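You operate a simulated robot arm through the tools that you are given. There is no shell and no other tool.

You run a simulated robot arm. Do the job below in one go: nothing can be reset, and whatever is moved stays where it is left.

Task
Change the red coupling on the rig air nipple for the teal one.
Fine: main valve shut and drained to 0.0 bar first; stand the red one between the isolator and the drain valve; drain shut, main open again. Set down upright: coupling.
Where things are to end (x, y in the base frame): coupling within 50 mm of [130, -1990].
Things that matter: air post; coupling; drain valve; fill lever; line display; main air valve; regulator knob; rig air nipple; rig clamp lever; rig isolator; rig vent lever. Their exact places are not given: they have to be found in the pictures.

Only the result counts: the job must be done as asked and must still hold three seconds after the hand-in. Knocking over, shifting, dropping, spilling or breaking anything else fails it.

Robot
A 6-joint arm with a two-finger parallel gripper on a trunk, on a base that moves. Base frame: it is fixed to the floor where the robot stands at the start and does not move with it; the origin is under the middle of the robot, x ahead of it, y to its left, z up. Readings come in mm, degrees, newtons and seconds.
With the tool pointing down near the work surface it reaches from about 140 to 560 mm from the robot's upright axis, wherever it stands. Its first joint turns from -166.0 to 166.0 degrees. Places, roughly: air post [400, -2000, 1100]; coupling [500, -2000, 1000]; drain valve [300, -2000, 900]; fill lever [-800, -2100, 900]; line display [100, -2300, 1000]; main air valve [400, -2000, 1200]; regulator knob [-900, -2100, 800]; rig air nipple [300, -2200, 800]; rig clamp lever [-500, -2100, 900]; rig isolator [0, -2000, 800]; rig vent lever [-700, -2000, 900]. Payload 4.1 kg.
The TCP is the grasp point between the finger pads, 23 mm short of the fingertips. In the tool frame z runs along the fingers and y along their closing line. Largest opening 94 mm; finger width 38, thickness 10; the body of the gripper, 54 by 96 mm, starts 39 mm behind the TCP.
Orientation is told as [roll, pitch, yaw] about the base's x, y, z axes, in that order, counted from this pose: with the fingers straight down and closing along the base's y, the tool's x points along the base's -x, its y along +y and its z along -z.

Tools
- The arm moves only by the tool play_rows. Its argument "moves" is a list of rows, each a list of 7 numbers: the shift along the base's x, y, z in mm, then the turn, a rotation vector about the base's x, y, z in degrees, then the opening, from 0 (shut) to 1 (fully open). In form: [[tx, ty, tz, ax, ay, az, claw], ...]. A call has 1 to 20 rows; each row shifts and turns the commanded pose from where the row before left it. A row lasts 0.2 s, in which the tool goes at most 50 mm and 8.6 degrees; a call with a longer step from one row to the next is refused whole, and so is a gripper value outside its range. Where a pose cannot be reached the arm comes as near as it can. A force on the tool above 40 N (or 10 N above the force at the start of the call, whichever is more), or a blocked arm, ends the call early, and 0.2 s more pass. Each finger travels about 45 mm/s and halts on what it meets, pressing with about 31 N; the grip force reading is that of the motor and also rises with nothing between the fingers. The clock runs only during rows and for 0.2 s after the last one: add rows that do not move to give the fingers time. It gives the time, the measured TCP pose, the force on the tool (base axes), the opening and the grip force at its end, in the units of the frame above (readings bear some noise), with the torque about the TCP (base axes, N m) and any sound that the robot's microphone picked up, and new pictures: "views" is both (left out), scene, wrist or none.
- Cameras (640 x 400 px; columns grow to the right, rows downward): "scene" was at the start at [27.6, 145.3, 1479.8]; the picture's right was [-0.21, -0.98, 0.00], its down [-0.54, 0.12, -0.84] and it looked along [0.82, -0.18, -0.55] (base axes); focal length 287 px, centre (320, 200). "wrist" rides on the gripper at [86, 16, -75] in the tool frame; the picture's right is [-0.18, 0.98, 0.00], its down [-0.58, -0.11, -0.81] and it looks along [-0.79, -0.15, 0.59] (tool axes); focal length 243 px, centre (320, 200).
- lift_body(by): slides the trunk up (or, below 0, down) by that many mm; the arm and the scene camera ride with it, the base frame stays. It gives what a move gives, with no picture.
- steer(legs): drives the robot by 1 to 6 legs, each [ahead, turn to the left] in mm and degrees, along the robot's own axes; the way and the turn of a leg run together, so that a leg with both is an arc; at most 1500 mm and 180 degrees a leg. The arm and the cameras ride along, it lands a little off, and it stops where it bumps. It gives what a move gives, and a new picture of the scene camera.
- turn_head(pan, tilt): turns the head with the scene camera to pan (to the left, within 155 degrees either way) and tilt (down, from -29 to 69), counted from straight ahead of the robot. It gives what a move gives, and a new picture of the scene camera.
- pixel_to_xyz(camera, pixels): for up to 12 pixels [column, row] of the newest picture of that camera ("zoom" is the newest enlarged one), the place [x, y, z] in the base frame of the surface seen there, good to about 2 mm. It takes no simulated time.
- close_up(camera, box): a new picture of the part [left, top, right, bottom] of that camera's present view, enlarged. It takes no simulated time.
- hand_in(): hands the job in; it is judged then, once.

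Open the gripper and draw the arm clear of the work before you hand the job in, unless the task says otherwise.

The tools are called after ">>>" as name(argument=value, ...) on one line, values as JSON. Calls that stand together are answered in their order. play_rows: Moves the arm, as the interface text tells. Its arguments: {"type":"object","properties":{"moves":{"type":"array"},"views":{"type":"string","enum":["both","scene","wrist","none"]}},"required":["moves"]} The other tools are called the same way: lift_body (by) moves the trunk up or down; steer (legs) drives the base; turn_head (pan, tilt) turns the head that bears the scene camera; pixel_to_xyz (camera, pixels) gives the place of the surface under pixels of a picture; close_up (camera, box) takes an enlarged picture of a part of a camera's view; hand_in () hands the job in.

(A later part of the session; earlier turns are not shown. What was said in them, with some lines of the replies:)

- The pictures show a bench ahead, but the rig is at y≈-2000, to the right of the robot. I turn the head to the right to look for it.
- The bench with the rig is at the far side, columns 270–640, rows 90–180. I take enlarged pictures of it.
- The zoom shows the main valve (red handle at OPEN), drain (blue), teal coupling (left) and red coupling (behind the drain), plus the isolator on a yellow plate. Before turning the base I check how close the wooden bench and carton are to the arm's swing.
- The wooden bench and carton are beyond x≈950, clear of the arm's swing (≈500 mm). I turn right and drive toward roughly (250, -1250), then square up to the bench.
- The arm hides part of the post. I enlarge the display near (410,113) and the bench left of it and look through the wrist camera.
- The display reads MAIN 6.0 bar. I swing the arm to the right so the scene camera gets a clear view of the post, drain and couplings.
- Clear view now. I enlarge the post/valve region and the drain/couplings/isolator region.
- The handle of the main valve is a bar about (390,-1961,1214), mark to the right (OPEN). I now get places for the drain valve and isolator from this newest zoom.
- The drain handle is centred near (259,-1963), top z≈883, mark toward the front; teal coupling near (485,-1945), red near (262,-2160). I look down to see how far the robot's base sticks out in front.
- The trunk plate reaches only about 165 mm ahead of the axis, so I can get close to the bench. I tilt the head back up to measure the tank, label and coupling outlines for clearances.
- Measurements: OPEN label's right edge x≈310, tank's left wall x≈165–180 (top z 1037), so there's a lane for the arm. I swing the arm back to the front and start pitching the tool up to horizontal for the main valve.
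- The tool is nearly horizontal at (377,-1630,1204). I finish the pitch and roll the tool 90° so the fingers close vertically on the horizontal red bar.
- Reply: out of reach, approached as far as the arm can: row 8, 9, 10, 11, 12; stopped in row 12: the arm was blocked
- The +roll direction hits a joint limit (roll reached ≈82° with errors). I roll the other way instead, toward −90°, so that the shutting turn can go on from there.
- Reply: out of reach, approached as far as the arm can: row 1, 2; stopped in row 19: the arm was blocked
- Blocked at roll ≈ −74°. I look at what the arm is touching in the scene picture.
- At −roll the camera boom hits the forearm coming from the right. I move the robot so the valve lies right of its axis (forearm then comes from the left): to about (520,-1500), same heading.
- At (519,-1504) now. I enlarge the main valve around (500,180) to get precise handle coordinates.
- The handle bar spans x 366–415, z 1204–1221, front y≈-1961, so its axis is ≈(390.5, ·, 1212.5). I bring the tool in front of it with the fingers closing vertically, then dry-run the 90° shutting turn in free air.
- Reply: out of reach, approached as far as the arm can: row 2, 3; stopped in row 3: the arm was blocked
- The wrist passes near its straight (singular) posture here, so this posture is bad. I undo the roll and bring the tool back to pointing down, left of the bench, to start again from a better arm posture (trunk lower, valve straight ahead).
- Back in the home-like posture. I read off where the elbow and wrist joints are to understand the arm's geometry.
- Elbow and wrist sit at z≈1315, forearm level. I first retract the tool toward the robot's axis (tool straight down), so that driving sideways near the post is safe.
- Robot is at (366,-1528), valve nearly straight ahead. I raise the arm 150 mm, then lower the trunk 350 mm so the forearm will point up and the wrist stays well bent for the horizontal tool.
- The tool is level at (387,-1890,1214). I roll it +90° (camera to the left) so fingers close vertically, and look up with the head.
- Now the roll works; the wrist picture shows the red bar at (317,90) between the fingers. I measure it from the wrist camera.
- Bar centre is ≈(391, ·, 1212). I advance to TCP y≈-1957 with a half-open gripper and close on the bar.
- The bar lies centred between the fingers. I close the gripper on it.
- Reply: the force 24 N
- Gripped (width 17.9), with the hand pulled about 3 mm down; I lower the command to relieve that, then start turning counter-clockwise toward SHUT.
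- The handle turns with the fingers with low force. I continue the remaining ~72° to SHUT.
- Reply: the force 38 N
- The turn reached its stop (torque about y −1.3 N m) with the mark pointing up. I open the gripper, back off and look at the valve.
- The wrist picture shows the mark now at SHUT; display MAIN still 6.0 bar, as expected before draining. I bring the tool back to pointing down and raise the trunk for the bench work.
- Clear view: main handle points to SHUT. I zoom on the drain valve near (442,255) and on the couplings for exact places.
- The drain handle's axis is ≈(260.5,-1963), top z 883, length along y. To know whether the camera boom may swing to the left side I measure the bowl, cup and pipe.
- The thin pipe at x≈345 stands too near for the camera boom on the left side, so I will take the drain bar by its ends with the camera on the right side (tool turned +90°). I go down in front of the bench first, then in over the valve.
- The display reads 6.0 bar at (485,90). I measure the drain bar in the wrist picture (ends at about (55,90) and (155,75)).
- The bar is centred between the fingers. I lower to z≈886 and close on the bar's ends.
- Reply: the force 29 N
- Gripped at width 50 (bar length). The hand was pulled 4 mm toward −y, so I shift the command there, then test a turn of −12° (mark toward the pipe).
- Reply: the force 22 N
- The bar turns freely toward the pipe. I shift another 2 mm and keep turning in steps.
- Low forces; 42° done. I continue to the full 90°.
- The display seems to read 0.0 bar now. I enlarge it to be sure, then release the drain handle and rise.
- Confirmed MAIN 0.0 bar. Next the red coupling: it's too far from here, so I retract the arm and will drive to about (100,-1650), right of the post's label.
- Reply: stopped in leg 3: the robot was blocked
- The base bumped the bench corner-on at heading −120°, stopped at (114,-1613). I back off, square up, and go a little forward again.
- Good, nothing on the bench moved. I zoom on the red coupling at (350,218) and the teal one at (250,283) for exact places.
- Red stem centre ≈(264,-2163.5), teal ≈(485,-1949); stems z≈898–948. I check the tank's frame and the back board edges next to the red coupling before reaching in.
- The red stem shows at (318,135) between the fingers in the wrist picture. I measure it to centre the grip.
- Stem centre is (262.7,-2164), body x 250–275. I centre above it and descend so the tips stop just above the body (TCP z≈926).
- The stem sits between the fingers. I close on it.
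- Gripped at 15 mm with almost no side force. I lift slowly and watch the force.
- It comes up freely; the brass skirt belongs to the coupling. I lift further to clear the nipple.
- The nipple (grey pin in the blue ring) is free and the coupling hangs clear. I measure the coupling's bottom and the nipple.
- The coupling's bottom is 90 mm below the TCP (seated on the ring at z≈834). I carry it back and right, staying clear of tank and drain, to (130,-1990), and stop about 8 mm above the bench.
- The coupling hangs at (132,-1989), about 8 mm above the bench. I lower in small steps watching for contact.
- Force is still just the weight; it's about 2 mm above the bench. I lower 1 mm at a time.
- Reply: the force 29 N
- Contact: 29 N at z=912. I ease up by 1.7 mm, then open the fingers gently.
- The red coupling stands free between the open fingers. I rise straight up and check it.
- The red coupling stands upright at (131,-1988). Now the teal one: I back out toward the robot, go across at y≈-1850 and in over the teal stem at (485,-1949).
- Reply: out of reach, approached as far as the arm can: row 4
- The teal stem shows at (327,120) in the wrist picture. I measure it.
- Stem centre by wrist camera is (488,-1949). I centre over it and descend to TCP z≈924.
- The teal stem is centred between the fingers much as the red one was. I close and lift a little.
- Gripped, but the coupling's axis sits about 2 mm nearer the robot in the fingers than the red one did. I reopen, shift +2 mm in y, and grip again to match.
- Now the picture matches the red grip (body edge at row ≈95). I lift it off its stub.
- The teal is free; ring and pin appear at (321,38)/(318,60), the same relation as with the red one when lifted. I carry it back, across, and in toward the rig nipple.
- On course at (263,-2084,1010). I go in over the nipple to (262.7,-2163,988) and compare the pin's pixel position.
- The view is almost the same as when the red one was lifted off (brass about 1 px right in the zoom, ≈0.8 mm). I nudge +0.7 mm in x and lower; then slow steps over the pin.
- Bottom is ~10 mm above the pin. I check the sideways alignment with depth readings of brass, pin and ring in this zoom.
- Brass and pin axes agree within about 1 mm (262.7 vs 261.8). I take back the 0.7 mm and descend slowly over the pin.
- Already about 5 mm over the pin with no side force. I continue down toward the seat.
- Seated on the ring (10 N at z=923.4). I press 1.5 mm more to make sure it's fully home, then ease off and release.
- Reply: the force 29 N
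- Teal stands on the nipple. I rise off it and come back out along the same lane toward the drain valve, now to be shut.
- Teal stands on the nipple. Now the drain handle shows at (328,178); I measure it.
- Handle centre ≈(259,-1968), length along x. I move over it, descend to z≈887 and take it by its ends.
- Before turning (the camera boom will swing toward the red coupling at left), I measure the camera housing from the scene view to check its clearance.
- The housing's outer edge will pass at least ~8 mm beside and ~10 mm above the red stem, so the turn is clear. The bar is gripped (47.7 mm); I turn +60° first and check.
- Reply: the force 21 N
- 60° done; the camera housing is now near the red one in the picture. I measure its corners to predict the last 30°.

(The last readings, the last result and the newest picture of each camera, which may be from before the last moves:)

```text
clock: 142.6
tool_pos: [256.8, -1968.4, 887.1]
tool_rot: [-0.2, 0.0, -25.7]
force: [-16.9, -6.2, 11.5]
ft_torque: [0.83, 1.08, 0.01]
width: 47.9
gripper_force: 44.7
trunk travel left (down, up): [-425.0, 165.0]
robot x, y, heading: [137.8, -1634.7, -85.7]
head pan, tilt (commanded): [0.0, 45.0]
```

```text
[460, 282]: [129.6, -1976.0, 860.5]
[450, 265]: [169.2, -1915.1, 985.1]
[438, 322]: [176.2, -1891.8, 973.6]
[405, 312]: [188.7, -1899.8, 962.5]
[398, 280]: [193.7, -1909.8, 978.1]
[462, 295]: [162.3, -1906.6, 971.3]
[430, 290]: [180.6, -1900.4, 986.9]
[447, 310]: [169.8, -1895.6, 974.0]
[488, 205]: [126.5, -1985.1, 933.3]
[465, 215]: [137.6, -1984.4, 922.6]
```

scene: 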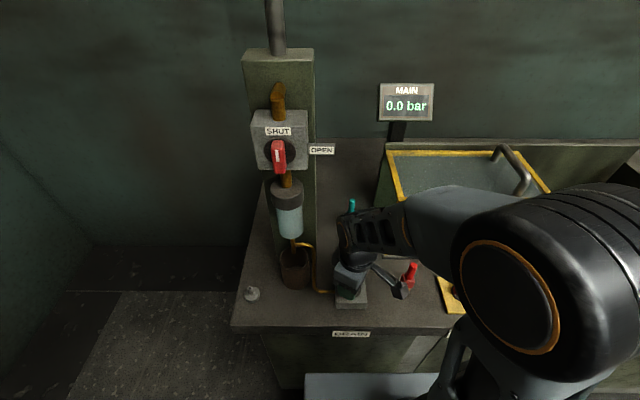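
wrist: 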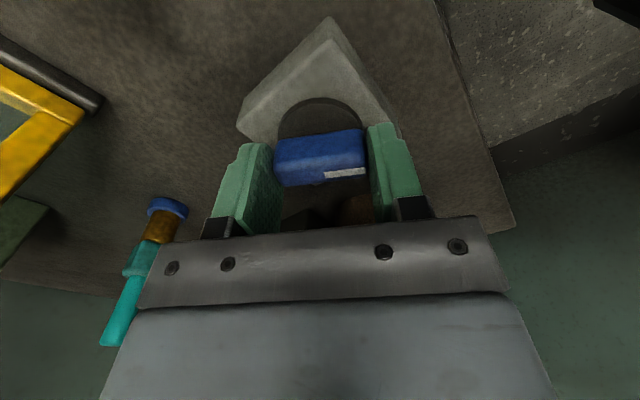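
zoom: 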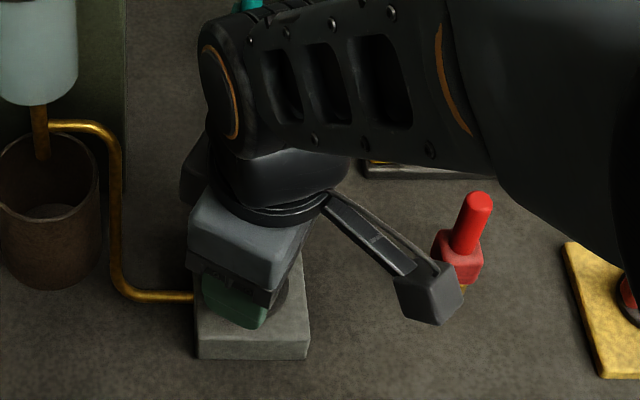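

Predicted housing corners after the turn are x≥144, y≥-1967, z≥950: clear of the red stem (x≤139, y≤-1980, top 935). I finish the turn with a small shift to relieve the side force.

>>> play_rows(moves=[[-2, -0.7, 0, 0, 0, 6, 0.4], [0, 0, 0, 0, 0, 6, 0.4], [0, 0, 0, 0, 0, 6, 0.4], [0, 0, 0, 0, 0, 6, 0.4], [0, 0, 0, 0, 0, 6, 0.4], [0, 0, 0, 0, 0, 0, 0.4]], views="both")

```text
clock: 144.0
tool_pos: [256.1, -1969.6, 887.9]
tool_rot: [-0.2, -0.1, 4.3]
force: [6.8, -4.0, 16.9]
ft_torque: [0.23, -1.2, -0.5]
width: 47.8
gripper_force: 45.1
trunk travel left (down, up): [-425.0, 165.0]
robot x, y, heading: [140.9, -1630.6, -85.6]
head pan, tilt (commanded): [0.0, 45.0]
```

scene: 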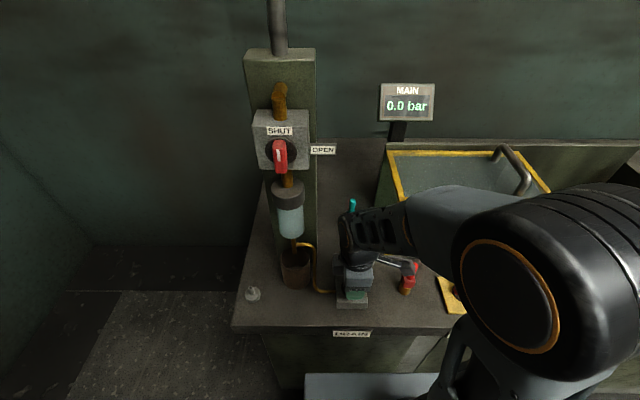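
wrist: 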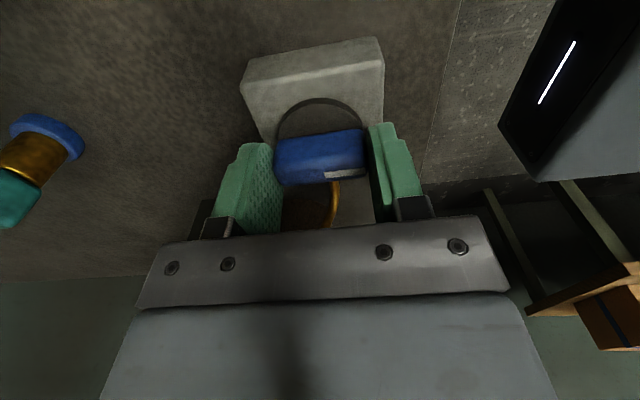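

The torque about z (−0.5 N m) shows the shut stop; mark points to the front again. I release, rise, and turn the tool back while moving away from the bench.

>>> play_rows(moves=[[0, 0, 0, 0, 0, 0, 0.6], [0, 0, 0, 0, 0, 0, 0.75], [0, 0, 0, 0, 0, 0, 0.75], [0, 0, 15, 0, 0, 0, 0.75], [0, 0, 20, 0, 0, 0, 0.75], [0, 0, 15, 0, 0, 0, 0.75], [0, 10, 0, 0, 0, -8.2, 0.6], [0, 10, 0, 0, 0, -8.2, 0.6], [0, 10, 0, 0, 0, -8.2, 0.6], [0, 10, 0, 0, 0, -8.2, 0.6], [0, 10, 0, 0, 0, -8.2, 0.6], [0, 10, 0, 0, 0, -8.2, 0.6], [0, 10, 0, 0, 0, -8.2, 0.6], [0, 10, 0, 0, 0, -8.2, 0.6], [0, 10, 0, 0, 0, -8.2, 0.6], [0, 10, 0, 0, 0, -8.2, 0.6], [0, 5, 0, 0, 0, -8, 0.6]], views="both")

```text
clock: 147.6
tool_pos: [265.5, -1877.0, 946.0]
tool_rot: [-0.1, 0.0, -85.9]
force: [0.5, -0.2, -0.3]
ft_torque: [-0.02, -0.02, -0.01]
width: 56.5
gripper_force: 0.0
out of reach, approached as far as the arm can: row 15, 16, 17
trunk travel left (down, up): [-425.0, 165.0]
robot x, y, heading: [138.2, -1635.1, -85.4]
head pan, tilt (commanded): [0.0, 45.0]
```

scene: 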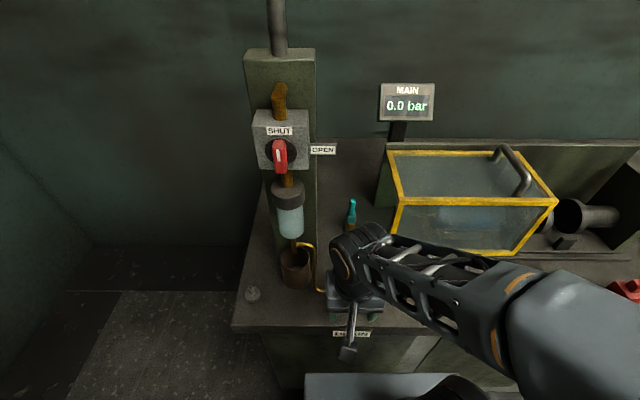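
wrist: 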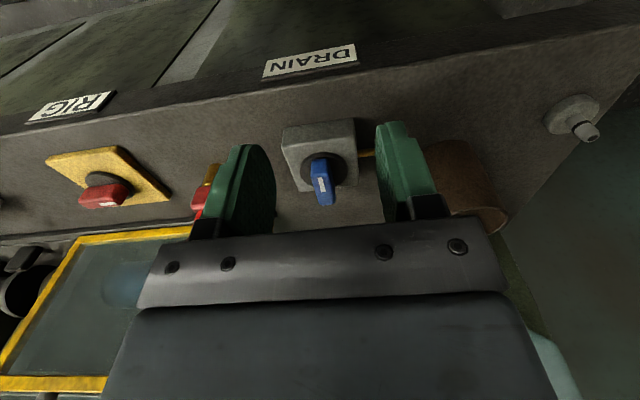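

The drain handle is back with its mark to the front at (323,185). I zoom in to verify it is square to its block.

>>> close_up(camera="wrist", box=[270, 100, 380, 220])

>>> pixel_to_xyz(camera="wrist", pixels=[[320, 170], [325, 200], [313, 180], [333, 180]])

```text
3.33 times, centred on (325, 160) of wrist
```

zoom: 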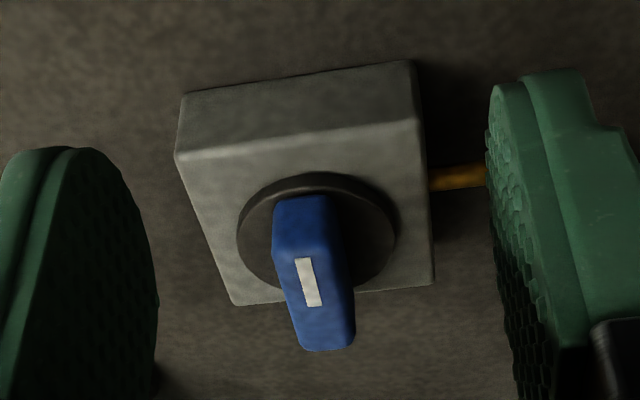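

```text
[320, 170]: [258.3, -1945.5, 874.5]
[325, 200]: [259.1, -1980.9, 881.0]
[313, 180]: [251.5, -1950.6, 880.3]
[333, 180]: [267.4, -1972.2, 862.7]
```

The drain is shut. Now I retract the arm high and close to the body and drive back to the place used for the main valve, about (364,-1528).

>>> play_rows(moves=[[-1, -2, 32, 0, 0, 0, 0.5], [-1, -2, 32, 0, 0, 0, 0.5], [-1, -2, 32, 0, 0, 0, 0.5], [-1, -2, 32, 0, 0, 0, 0.5], [-1, -2, 32, 0, 0, 0, 0.5], [-1, -2, 32, 0, 0, 0, 0.5], [-25, -6, 0, 0, 0, 0, 0.5], [-25, -6, 0, 0, 0, 0, 0.5], [-25, -6, 0, 0, 0, 0, 0.5], [-25, -6, 0, 0, 0, 0, 0.5]], views="none")

>>> steer(legs=[[-350, 0], [0, 41.8], [351, 0], [0, -42.3]])

```text
clock: 149.8
tool_pos: [159.2, -1911.4, 1137.9]
tool_rot: [-0.2, 0.0, -85.8]
force: [0.4, 0.2, 0.8]
ft_torque: [0.01, 0.01, 0.0]
width: 46.9
gripper_force: 0.1
trunk travel left (down, up): [-425.0, 165.0]
robot x, y, heading: [139.0, -1631.4, -85.6]
head pan, tilt (commanded): [0.0, 45.0]
```

```text
clock: 157.8
tool_pos: [383.7, -1795.9, 1137.9]
tool_rot: [-0.1, 0.0, -85.8]
force: [-1.0, -1.0, -0.5]
ft_torque: [-0.02, -0.02, -0.01]
width: 46.8
gripper_force: 0.0
trunk travel left (down, up): [-425.0, 165.0]
robot x, y, heading: [362.0, -1513.4, -85.5]
head pan, tilt (commanded): [0.0, 45.0]
```

scene: 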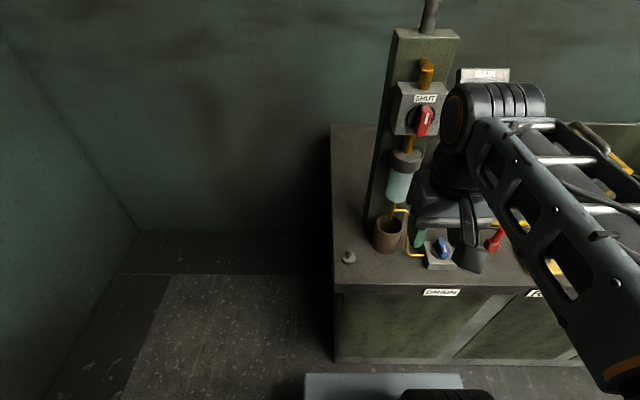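

At (362,-1513). Same procedure as before: raise the arm, lower the trunk 350 mm, pitch the tool level in front of the valve (nominal roll: camera below, fingers closing sideways on the now vertical bar).

>>> play_rows(moves=[[0, 0, 30, 0, 0, 0, 0.5], [0, 0, 30, 0, 0, 0, 0.5], [0, 0, 30, 0, 0, 0, 0.5], [0, 0, 30, 0, 0, 0, 0.5], [0, 0, 30, 0, 0, 0, 0.5]], views="none")

>>> lift_body(by=-350)

>>> play_rows(moves=[[0.3, -8, 24.6, -8.17, -0.5, 0, 0.5], [0.3, -8, 24.6, -8.17, -0.5, 0, 0.5], [0.3, -8, 24.6, -8.17, -0.5, 0, 0.5], [0.3, -8, 24.6, -8.17, -0.5, 0, 0.5], [0.3, -8, 24.6, -8.17, -0.5, 0, 0.5], [0.3, -8, 24.6, -8.17, -0.5, 0, 0.5], [0.3, -8, 24.6, -8.17, -0.5, 0, 0.5], [0.3, -8, 24.6, -8.17, -0.5, 0, 0.5], [0.3, -8, 24.6, -8.17, -0.5, 0, 0.5], [0.3, -8, 24.6, -8.17, -0.5, 0, 0.5], [0.3, -8, 24.6, -8.1, -0.5, 0, 0.5], [0, 0, 0, 0, 0, 0, 0.5]], views="both")

```text
clock: 159.0
tool_pos: [383.4, -1794.6, 1288.5]
tool_rot: [-0.3, 0.0, -85.8]
force: [-0.5, -0.7, 0.8]
ft_torque: [0.0, 0.0, 0.01]
width: 47.0
gripper_force: 0.0
trunk travel left (down, up): [-425.0, 165.0]
robot x, y, heading: [363.7, -1517.8, -85.7]
head pan, tilt (commanded): [0.0, 45.0]
```

```text
clock: 162.4
tool_pos: [382.7, -1795.3, 937.9]
tool_rot: [-0.3, 0.0, -85.9]
force: [-0.2, -0.6, 0.0]
ft_torque: [0.01, -0.02, 0.01]
width: 46.9
gripper_force: 0.2
trunk travel left (down, up): [-75.0, 515.0]
robot x, y, heading: [364.3, -1515.3, -85.7]
head pan, tilt (commanded): [0.0, 45.0]
```

```text
clock: 165.0
tool_pos: [388.0, -1884.4, 1209.3]
tool_rot: [-96.0, -89.3, 9.5]
force: [0.4, -0.2, -1.1]
ft_torque: [0.0, -0.02, 0.01]
width: 47.0
gripper_force: 0.1
trunk travel left (down, up): [-75.0, 515.0]
robot x, y, heading: [362.6, -1514.9, -85.6]
head pan, tilt (commanded): [0.0, 45.0]
```

scene: 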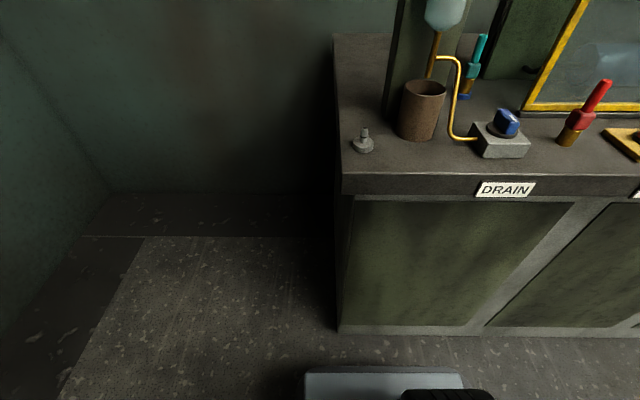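
wrist: 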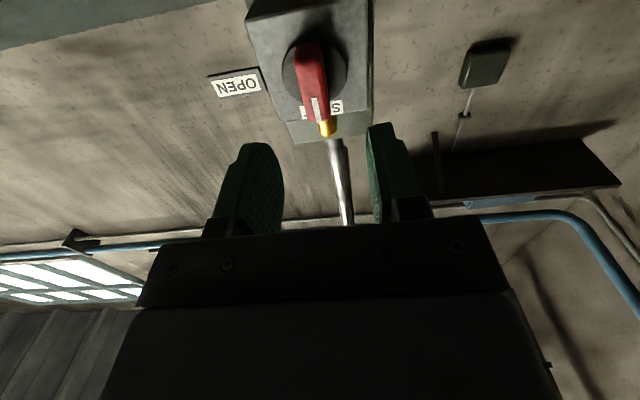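

The red handle stands vertical at (312,85) in the wrist picture. I measure it.

>>> pixel_to_xyz(camera="wrist", pixels=[[311, 60], [315, 85], [319, 108], [303, 85], [325, 85], [307, 50], [322, 118], [290, 70], [340, 70]])

>>> turn_head(pan=0, tilt=0)

```text
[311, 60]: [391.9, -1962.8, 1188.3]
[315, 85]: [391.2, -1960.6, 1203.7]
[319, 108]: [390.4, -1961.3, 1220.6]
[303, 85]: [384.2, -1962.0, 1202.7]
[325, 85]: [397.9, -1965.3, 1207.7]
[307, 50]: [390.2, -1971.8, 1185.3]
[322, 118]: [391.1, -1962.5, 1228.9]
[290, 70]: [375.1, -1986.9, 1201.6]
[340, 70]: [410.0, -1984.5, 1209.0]
```

```text
clock: 166.2
tool_pos: [387.1, -1884.6, 1209.1]
tool_rot: [-89.4, -89.3, 2.7]
force: [0.2, -0.5, -1.0]
ft_torque: [0.01, 0.02, 0.01]
width: 47.0
gripper_force: 0.0
trunk travel left (down, up): [-75.0, 515.0]
robot x, y, heading: [362.8, -1515.0, -85.6]
head pan, tilt (commanded): [0.0, 0.0]
```

scene: 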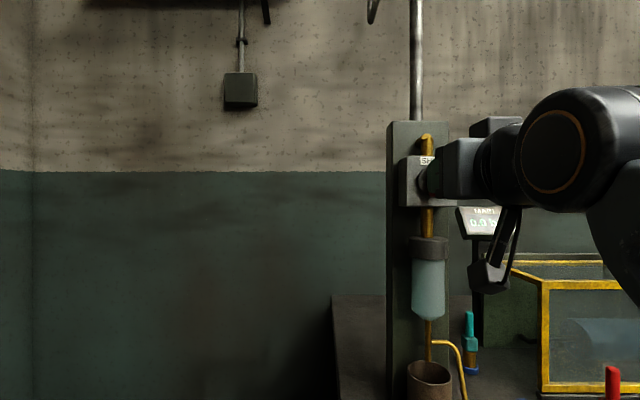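

Handle centre ≈(391, ·, 1209). I advance to y≈-1957 and close on it.

>>> play_rows(moves=[[0.95, -18.1, 0, 0, 0, 0, 0.5], [0.95, -18.1, 0, 0, 0, 0, 0.5], [0.95, -18.1, 0, 0, 0, 0, 0.5], [0.9, -18.1, 0, 0, 0, 0, 0.5], [0, 0, 0, 0, 0, 0, 0.5]], views="wrist")

>>> play_rows(moves=[[0, 0, 0, 0, 0, 0, 0.3], [0, 0, 0, 0, 0, 0, 0.1], [0, 0, 0, 0, 0, 0, 0.1]], views="wrist")

```text
clock: 167.4
tool_pos: [390.5, -1955.1, 1208.2]
tool_rot: [-90.3, -89.2, 3.7]
force: [-0.1, 0.0, -0.4]
ft_torque: [-0.03, -0.01, 0.0]
width: 47.1
gripper_force: 0.1
trunk travel left (down, up): [-75.0, 515.0]
robot x, y, heading: [360.4, -1516.3, -85.6]
head pan, tilt (commanded): [0.0, 0.0]
```

wrist: 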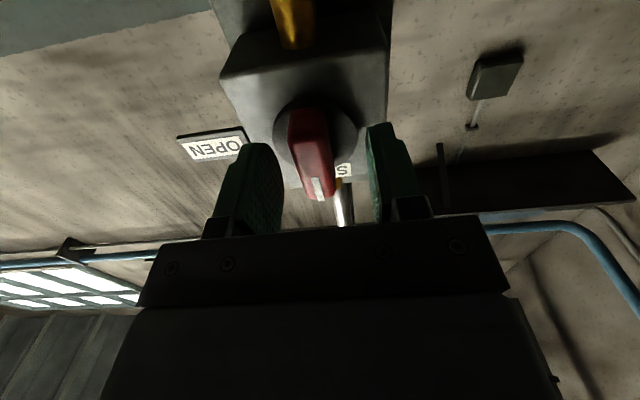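

```text
clock: 168.2
tool_pos: [388.2, -1955.4, 1209.5]
tool_rot: [-91.5, -89.4, 4.7]
force: [-17.8, -2.9, 3.5]
ft_torque: [0.19, -0.54, 0.12]
width: 18.0
gripper_force: 45.2
trunk travel left (down, up): [-75.0, 515.0]
robot x, y, heading: [366.1, -1513.9, -85.6]
head pan, tilt (commanded): [0.0, 0.0]
```

wrist: 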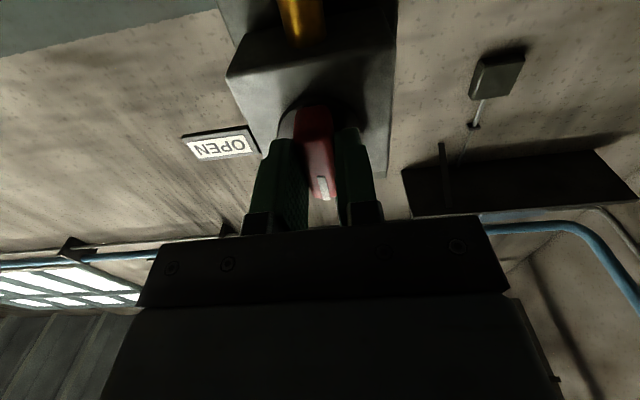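

Gripped (18 mm). I shift 2 mm to relieve the side force and turn clockwise toward OPEN in steps.

>>> play_rows(moves=[[-2, 0, 0, 0, 0, 0, 0.1], [0, 0, 0, 0.37, -6, 0, 0.1], [0, 0, 0, 0.37, -6, 0, 0.1], [0, 0, 0, 0.37, -6, 0, 0.1], [0, 0, 0, 0.37, -6, 0, 0.1], [0, 0, 0, 0.37, -6, 0, 0.1]], views="none")

```text
clock: 169.6
tool_pos: [388.9, -1955.3, 1209.4]
tool_rot: [89.7, -60.5, -176.4]
force: [-0.7, -4.3, 9.4]
ft_torque: [0.71, 0.07, 1.11]
width: 18.1
gripper_force: 44.7
trunk travel left (down, up): [-75.0, 515.0]
robot x, y, heading: [362.6, -1518.7, -85.4]
head pan, tilt (commanded): [0.0, 0.0]
```

Turned 30° with low force. I continue with the remaining 60° to the stop.

>>> play_rows(moves=[[0, 0, 0, 0.37, -6, 0, 0.1], [0, 0, 0, 0.37, -6, 0, 0.1], [0, 0, 0, 0.37, -6, 0, 0.1], [0, 0, 0, 0.37, -6, 0, 0.1], [0, 0, 0, 0.37, -6, 0, 0.1], [0, 0, 0, 0.37, -6, 0, 0.1], [0, 0, 0, 0.37, -6, 0, 0.1], [0, 0, 0, 0.37, -6, 0, 0.1], [0, 0, 0, 0.37, -6, 0, 0.1], [0, 0, 0, 0.37, -6, 0, 0.1], [0, 0, 0, 0, 0, 0, 0.1]], views="both")

>>> close_up(camera="scene", box=[440, 180, 536, 240])

```text
clock: 172.0
tool_pos: [389.7, -1954.7, 1210.3]
tool_rot: [90.0, -0.6, -176.5]
force: [8.5, -6.9, 23.7]
ft_torque: [-0.36, -0.04, -1.18]
width: 17.9
gripper_force: 44.9
trunk travel left (down, up): [-75.0, 515.0]
robot x, y, heading: [363.2, -1510.2, -85.5]
head pan, tilt (commanded): [0.0, 0.0]
```

scene: 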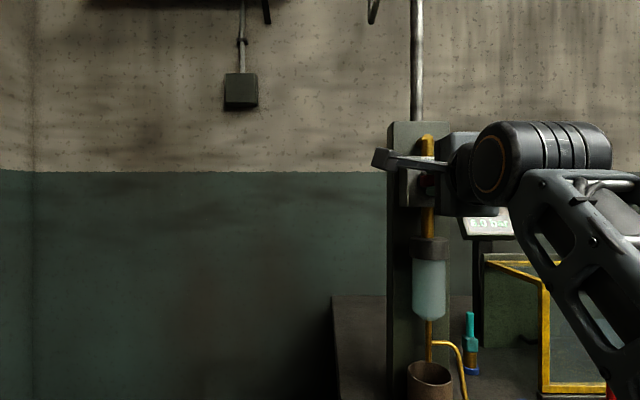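
wrist: 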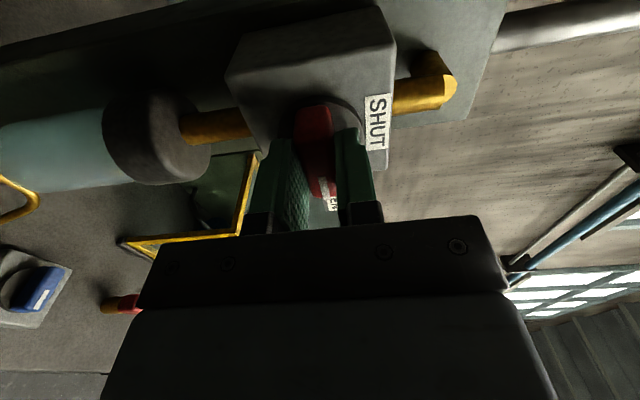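

```text
6.67 times, centred on (488, 210) of scene
```

zoom: 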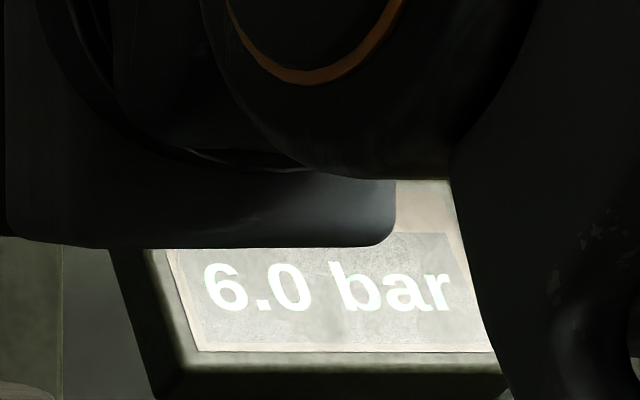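

Display reads 6.0 bar again, and teal stays on the nipple. I nudge 3° further to be sure the handle is at its open stop.

>>> play_rows(moves=[[0, 0, 1, 0.1, -1.5, 0, 0.1], [0, 0, 0, 0.1, -1.5, 0, 0.1], [0, 0, 0, 0, 0, 0, 0.1]], views="none")

```text
clock: 172.8
tool_pos: [388.1, -1955.4, 1209.7]
tool_rot: [89.8, 2.3, -176.5]
force: [6.1, -6.7, 17.9]
ft_torque: [-0.54, 2.02, 0.14]
width: 18.0
gripper_force: 45.0
trunk travel left (down, up): [-75.0, 515.0]
robot x, y, heading: [363.3, -1516.1, -85.6]
head pan, tilt (commanded): [0.0, 0.0]
```

Torque 2.0 N m: the open stop is reached. I release and back off.

>>> play_rows(moves=[[0, 0, 0, 0, 0, 0, 0.4], [0, 0, 0, 0, 0, 0, 0.5], [0, 0, 0, 0, 0, 0, 0.5], [-0.9, 17, 0, 0, 0, 0, 0.5], [-0.9, 17, 0, 0, 0, 0, 0.5], [-0.9, 17, 0, 0, 0, 0, 0.5], [-0.9, 17, 0, 0, 0, 0, 0.5]], views="both")

>>> close_up(camera="wrist", box=[230, 0, 410, 160])

```text
clock: 174.4
tool_pos: [385.8, -1888.0, 1211.0]
tool_rot: [89.8, 2.4, -176.5]
force: [-0.3, -0.1, 0.3]
ft_torque: [0.0, 0.0, -0.04]
width: 46.9
gripper_force: 0.1
trunk travel left (down, up): [-75.0, 515.0]
robot x, y, heading: [361.0, -1516.6, -85.4]
head pan, tilt (commanded): [0.0, 0.0]
```

scene: 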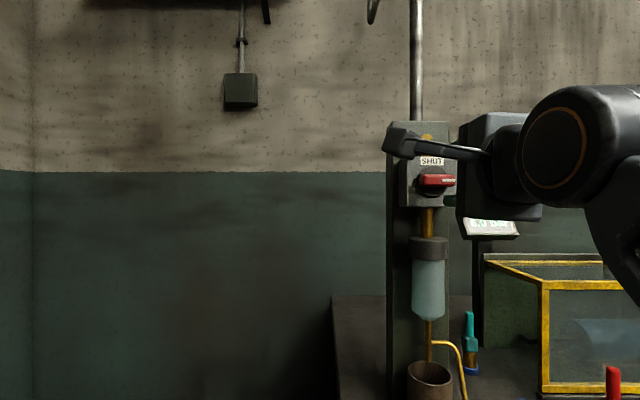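
wrist: 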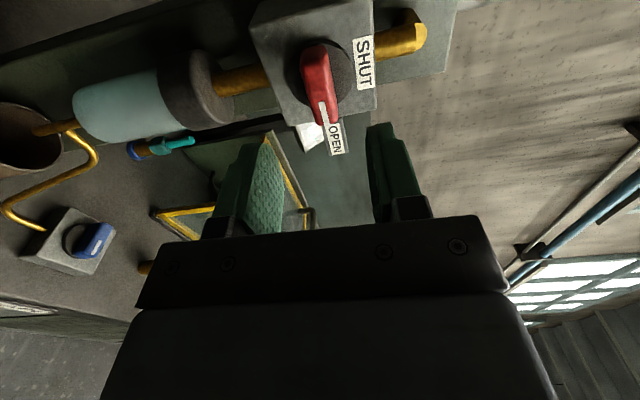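

```text
2.50 times, centred on (320, 80) of wrist
```

zoom: 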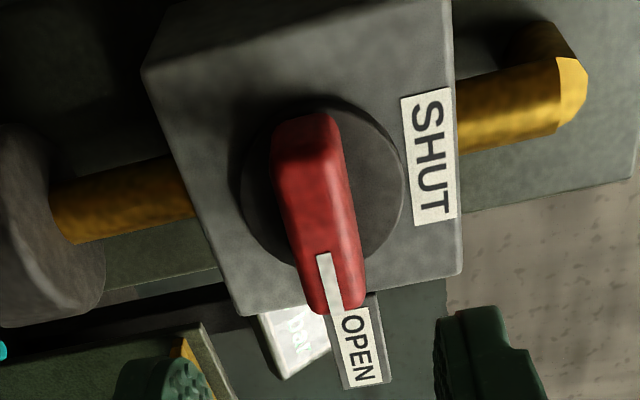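

Main handle points to OPEN. I roll and pitch the tool back down, away from the post, and raise the trunk for a final look.

>>> play_rows(moves=[[0, 2, 0, -0.5, 8.165, 0, 0.5], [0, 2, 0, -0.5, 8.165, 0, 0.5], [0, 0, 0, -0.5, 8.165, 0, 0.5], [0, 0, 0, -0.5, 8.165, 0, 0.5], [0, 0, 0, -0.5, 8.165, 0, 0.5], [0, 0, 0, -0.5, 8.165, 0, 0.5], [0, 0, 0, -0.5, 8.165, 0, 0.5], [0, 0, 0, -0.5, 8.165, 0, 0.5], [0, 0, 0, -0.5, 8.165, 0, 0.5], [0, 0, 0, -0.5, 8.165, 0, 0.5], [0, 0, 0, -0.5, 8.165, 0, 0.5]], views="none")

>>> play_rows(moves=[[-0.3, 8, -24.6, 8.17, 0.5, 0, 0.5], [-0.3, 8, -24.6, 8.17, 0.5, 0, 0.5], [-0.3, 8, -24.6, 8.17, 0.5, 0, 0.5], [-0.3, 8, -24.6, 8.17, 0.5, 0, 0.5], [-0.3, 8, -24.6, 8.17, 0.5, 0, 0.5], [-0.3, 8, -24.6, 8.17, 0.5, 0, 0.5], [-0.3, 8, -24.6, 8.17, 0.5, 0, 0.5], [-0.3, 8, -24.6, 8.17, 0.5, 0, 0.5], [-0.3, 8, -24.6, 8.17, 0.5, 0, 0.5], [-0.3, 8, -24.6, 8.17, 0.5, 0, 0.5], [-0.3, 8, -24.6, 8.1, 0.5, 0, 0.5]], views="none")

>>> lift_body(by=350)

>>> turn_head(pan=0, tilt=40)

```text
clock: 176.8
tool_pos: [384.4, -1884.7, 1209.8]
tool_rot: [89.3, -87.6, -176.0]
force: [-0.3, 0.2, -0.1]
ft_torque: [-0.02, -0.03, 0.01]
width: 46.9
gripper_force: 0.0
trunk travel left (down, up): [-75.0, 515.0]
robot x, y, heading: [359.8, -1512.7, -85.8]
head pan, tilt (commanded): [0.0, 0.0]
```

```text
clock: 179.2
tool_pos: [382.4, -1794.2, 940.3]
tool_rot: [-0.2, 0.1, -89.0]
force: [-0.6, 1.2, 0.2]
ft_torque: [-0.03, -0.02, -0.01]
width: 46.8
gripper_force: 0.0
trunk travel left (down, up): [-75.0, 515.0]
robot x, y, heading: [363.3, -1515.0, -85.5]
head pan, tilt (commanded): [0.0, 0.0]
```

```text
clock: 182.6
tool_pos: [381.1, -1794.3, 1290.4]
tool_rot: [-0.3, -0.1, -89.0]
force: [0.4, -0.1, 0.6]
ft_torque: [0.01, -0.05, -0.03]
width: 47.2
gripper_force: 0.0
trunk travel left (down, up): [-425.0, 165.0]
robot x, y, heading: [363.4, -1515.3, -85.8]
head pan, tilt (commanded): [0.0, 0.0]
```

```text
clock: 183.7
tool_pos: [381.6, -1794.1, 1290.3]
tool_rot: [-0.1, 0.0, -89.0]
force: [1.0, -0.1, -0.9]
ft_torque: [-0.02, 0.01, -0.02]
width: 46.8
gripper_force: 0.0
trunk travel left (down, up): [-425.0, 165.0]
robot x, y, heading: [361.3, -1510.9, -85.7]
head pan, tilt (commanded): [0.0, 40.0]
```

scene: 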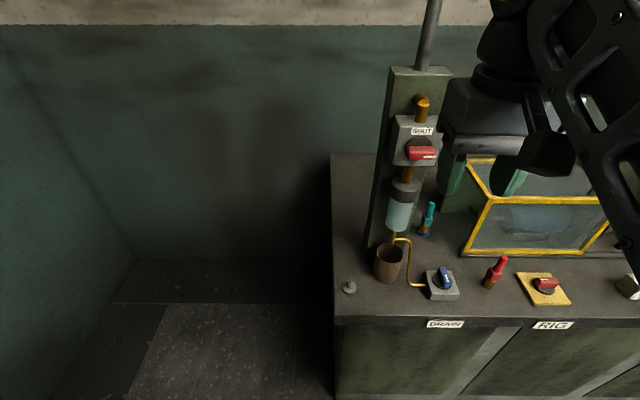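

Everything looks in place. I back the robot off a bit so the arm is well clear, and take final close-ups of the display, valves and both couplings.

>>> steer(legs=[[-250, 0]])

>>> turn_head(pan=-5, tilt=34)

```text
clock: 185.5
tool_pos: [361.6, -1546.9, 1289.4]
tool_rot: [-0.2, 0.1, -88.8]
force: [1.3, 0.5, -0.6]
ft_torque: [0.03, 0.02, -0.01]
width: 46.9
gripper_force: 0.1
trunk travel left (down, up): [-425.0, 165.0]
robot x, y, heading: [341.5, -1266.3, -85.6]
head pan, tilt (commanded): [0.0, 40.0]
```

scene: 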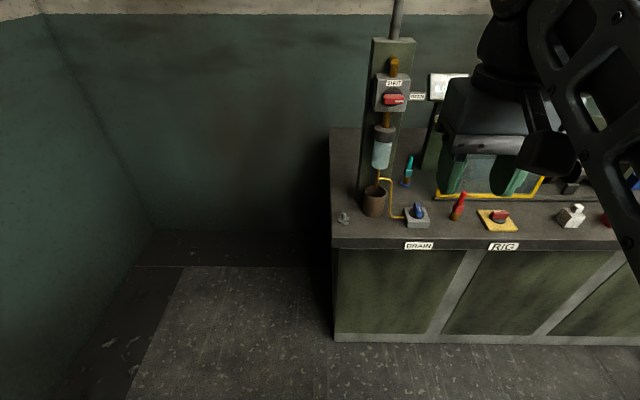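

```text
clock: 186.1
tool_pos: [362.8, -1546.9, 1291.3]
tool_rot: [-0.3, 0.0, -88.9]
force: [0.2, 0.0, -0.4]
ft_torque: [-0.02, -0.03, 0.01]
width: 46.9
gripper_force: 0.0
trunk travel left (down, up): [-425.0, 165.0]
robot x, y, heading: [338.9, -1273.6, -85.4]
head pan, tilt (commanded): [-5.0, 34.0]
```

scene: 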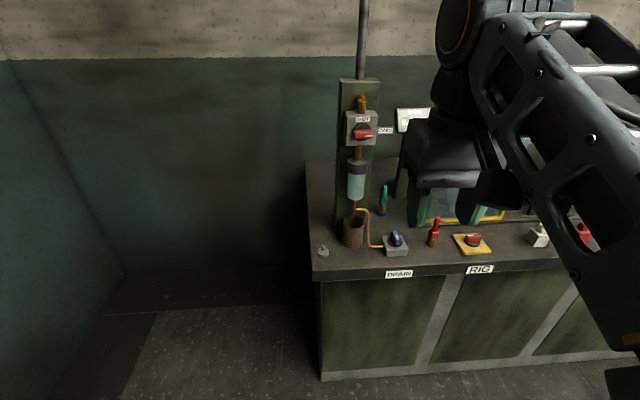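

I swing the arm to the right so it no longer hides the display.

>>> play_rows(moves=[[-28.8, -0.8, -15, 0, 0, -6, 0.5], [-28.8, 2.2, -15, 0, 0, -6, 0.5], [-28.5, 5.2, -15, 0, 0, -6, 0.5], [-27.7, 8.2, -15, 0, 0, -6, 0.5], [-26.7, 11, -15, 0, 0, -6, 0.5], [-25.4, 13.7, -15, 0, 0, -6, 0.5], [-23.8, 16.3, -15, 0, 0, -6, 0.5], [-22, 18.8, -15, 0, 0, -6, 0.5], [-20, 20.9, -15, 0, 0, -6, 0.5]], views="scene")

>>> close_up(camera="scene", box=[320, 70, 448, 150])

>>> close_up(camera="scene", box=[300, 170, 500, 290])

>>> pixel_to_xyz(camera="scene", pixels=[[434, 222], [434, 232], [434, 243], [383, 190], [382, 203], [381, 213], [395, 238], [473, 238]])

```text
clock: 188.1
tool_pos: [132.7, -1450.6, 1154.1]
tool_rot: [-0.2, 0.0, -143.0]
force: [-0.4, 0.0, -0.4]
ft_torque: [-0.02, 0.01, 0.02]
width: 47.2
gripper_force: 0.0
trunk travel left (down, up): [-425.0, 165.0]
robot x, y, heading: [344.7, -1268.5, -85.6]
head pan, tilt (commanded): [-5.0, 34.0]
```

scene: 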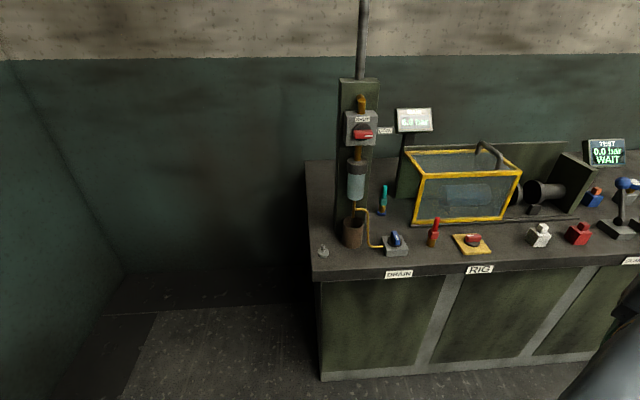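

```text
5.00 times, centred on (384, 110) of scene
```

zoom: 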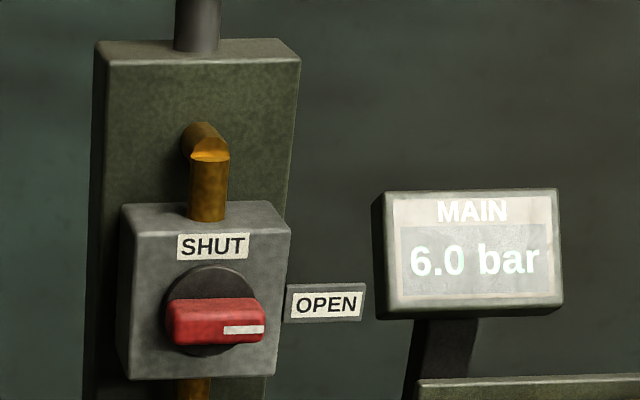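

```text
3.20 times, centred on (400, 230) of scene
```

zoom: 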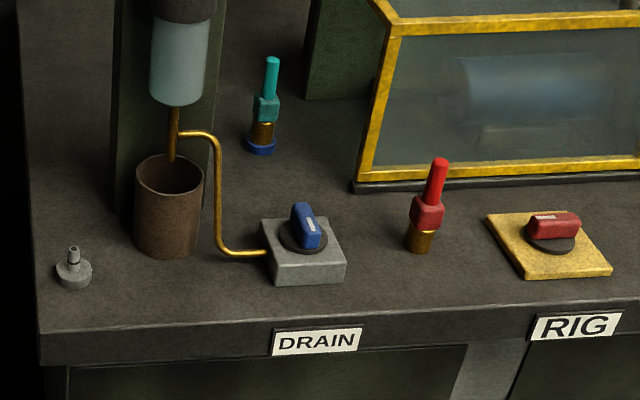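

```text
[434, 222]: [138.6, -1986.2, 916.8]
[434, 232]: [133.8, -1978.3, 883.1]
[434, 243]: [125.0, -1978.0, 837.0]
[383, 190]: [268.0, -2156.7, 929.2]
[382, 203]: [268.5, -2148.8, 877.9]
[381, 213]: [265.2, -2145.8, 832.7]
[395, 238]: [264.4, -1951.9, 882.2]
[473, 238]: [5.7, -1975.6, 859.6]
```

All as asked: MAIN 6.0 bar, handle at OPEN, drain mark to the front (shut), teal seated on the blue-ringed nipple, red upright near (131,-1989). I open the gripper fully, arm clear, before handing in.

>>> play_rows(moves=[[0, 0, 0, 0, 0, 0, 1], [0, 0, 0, 0, 0, 0, 1], [0, 0, 0, 0, 0, 0, 1], [0, 0, 0, 0, 0, 0, 1]], views="scene")

>>> close_up(camera="scene", box=[320, 70, 480, 270])

```text
clock: 189.1
tool_pos: [131.6, -1451.6, 1155.0]
tool_rot: [-0.2, -0.1, -142.9]
force: [-0.2, 0.2, -0.9]
ft_torque: [0.03, 0.0, -0.02]
width: 94.0
gripper_force: 0.0
trunk travel left (down, up): [-425.0, 165.0]
robot x, y, heading: [341.3, -1266.1, -85.6]
head pan, tilt (commanded): [-5.0, 34.0]
```

scene: 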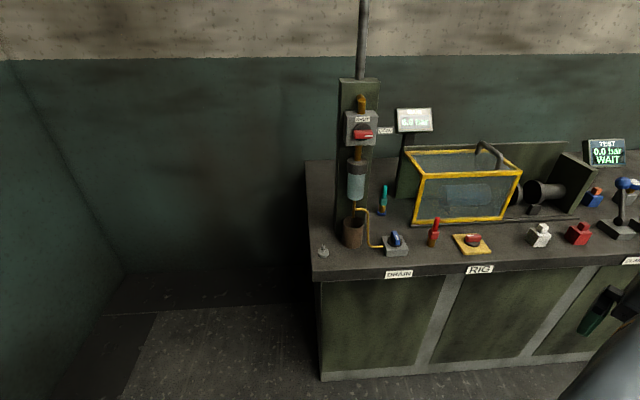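

```text
2.00 times, centred on (400, 170) of scene
```

zoom: 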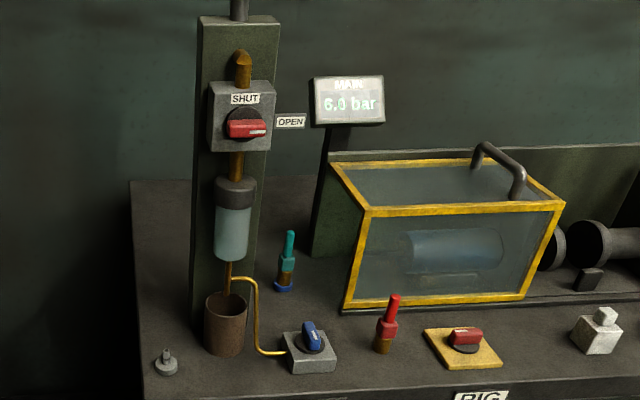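

The pressure holds at 6.0 bar and both couplings stand as wanted, with the gripper open and the arm clear. I hand the job in.

>>> hand_in()

```text
The job is handed in.
```

The teal coupling is now on the rig air nipple, and the red one stands upright at about (131, -1989), between the isolator and the drain valve.

I shut the main valve and opened the drain. The line display read 0.0 bar before I pulled the red coupling off. With the teal one seated, I shut the drain and opened the main valve to its stop. The display went back to 6.0 bar and was still there at the last look before hand-in.

- **Bump against the bench:** while driving, the robot's base ran into the bench front once and stopped. Nothing on the bench had moved in the pictures afterwards.
- **Isolator:** I left the rig isolator as it was, since the task didn't ask for it to be turned.

The job is handed in with the gripper open and the arm clear of the bench. The hand-in returned no verdict, so this rests on the final pictures and readings.
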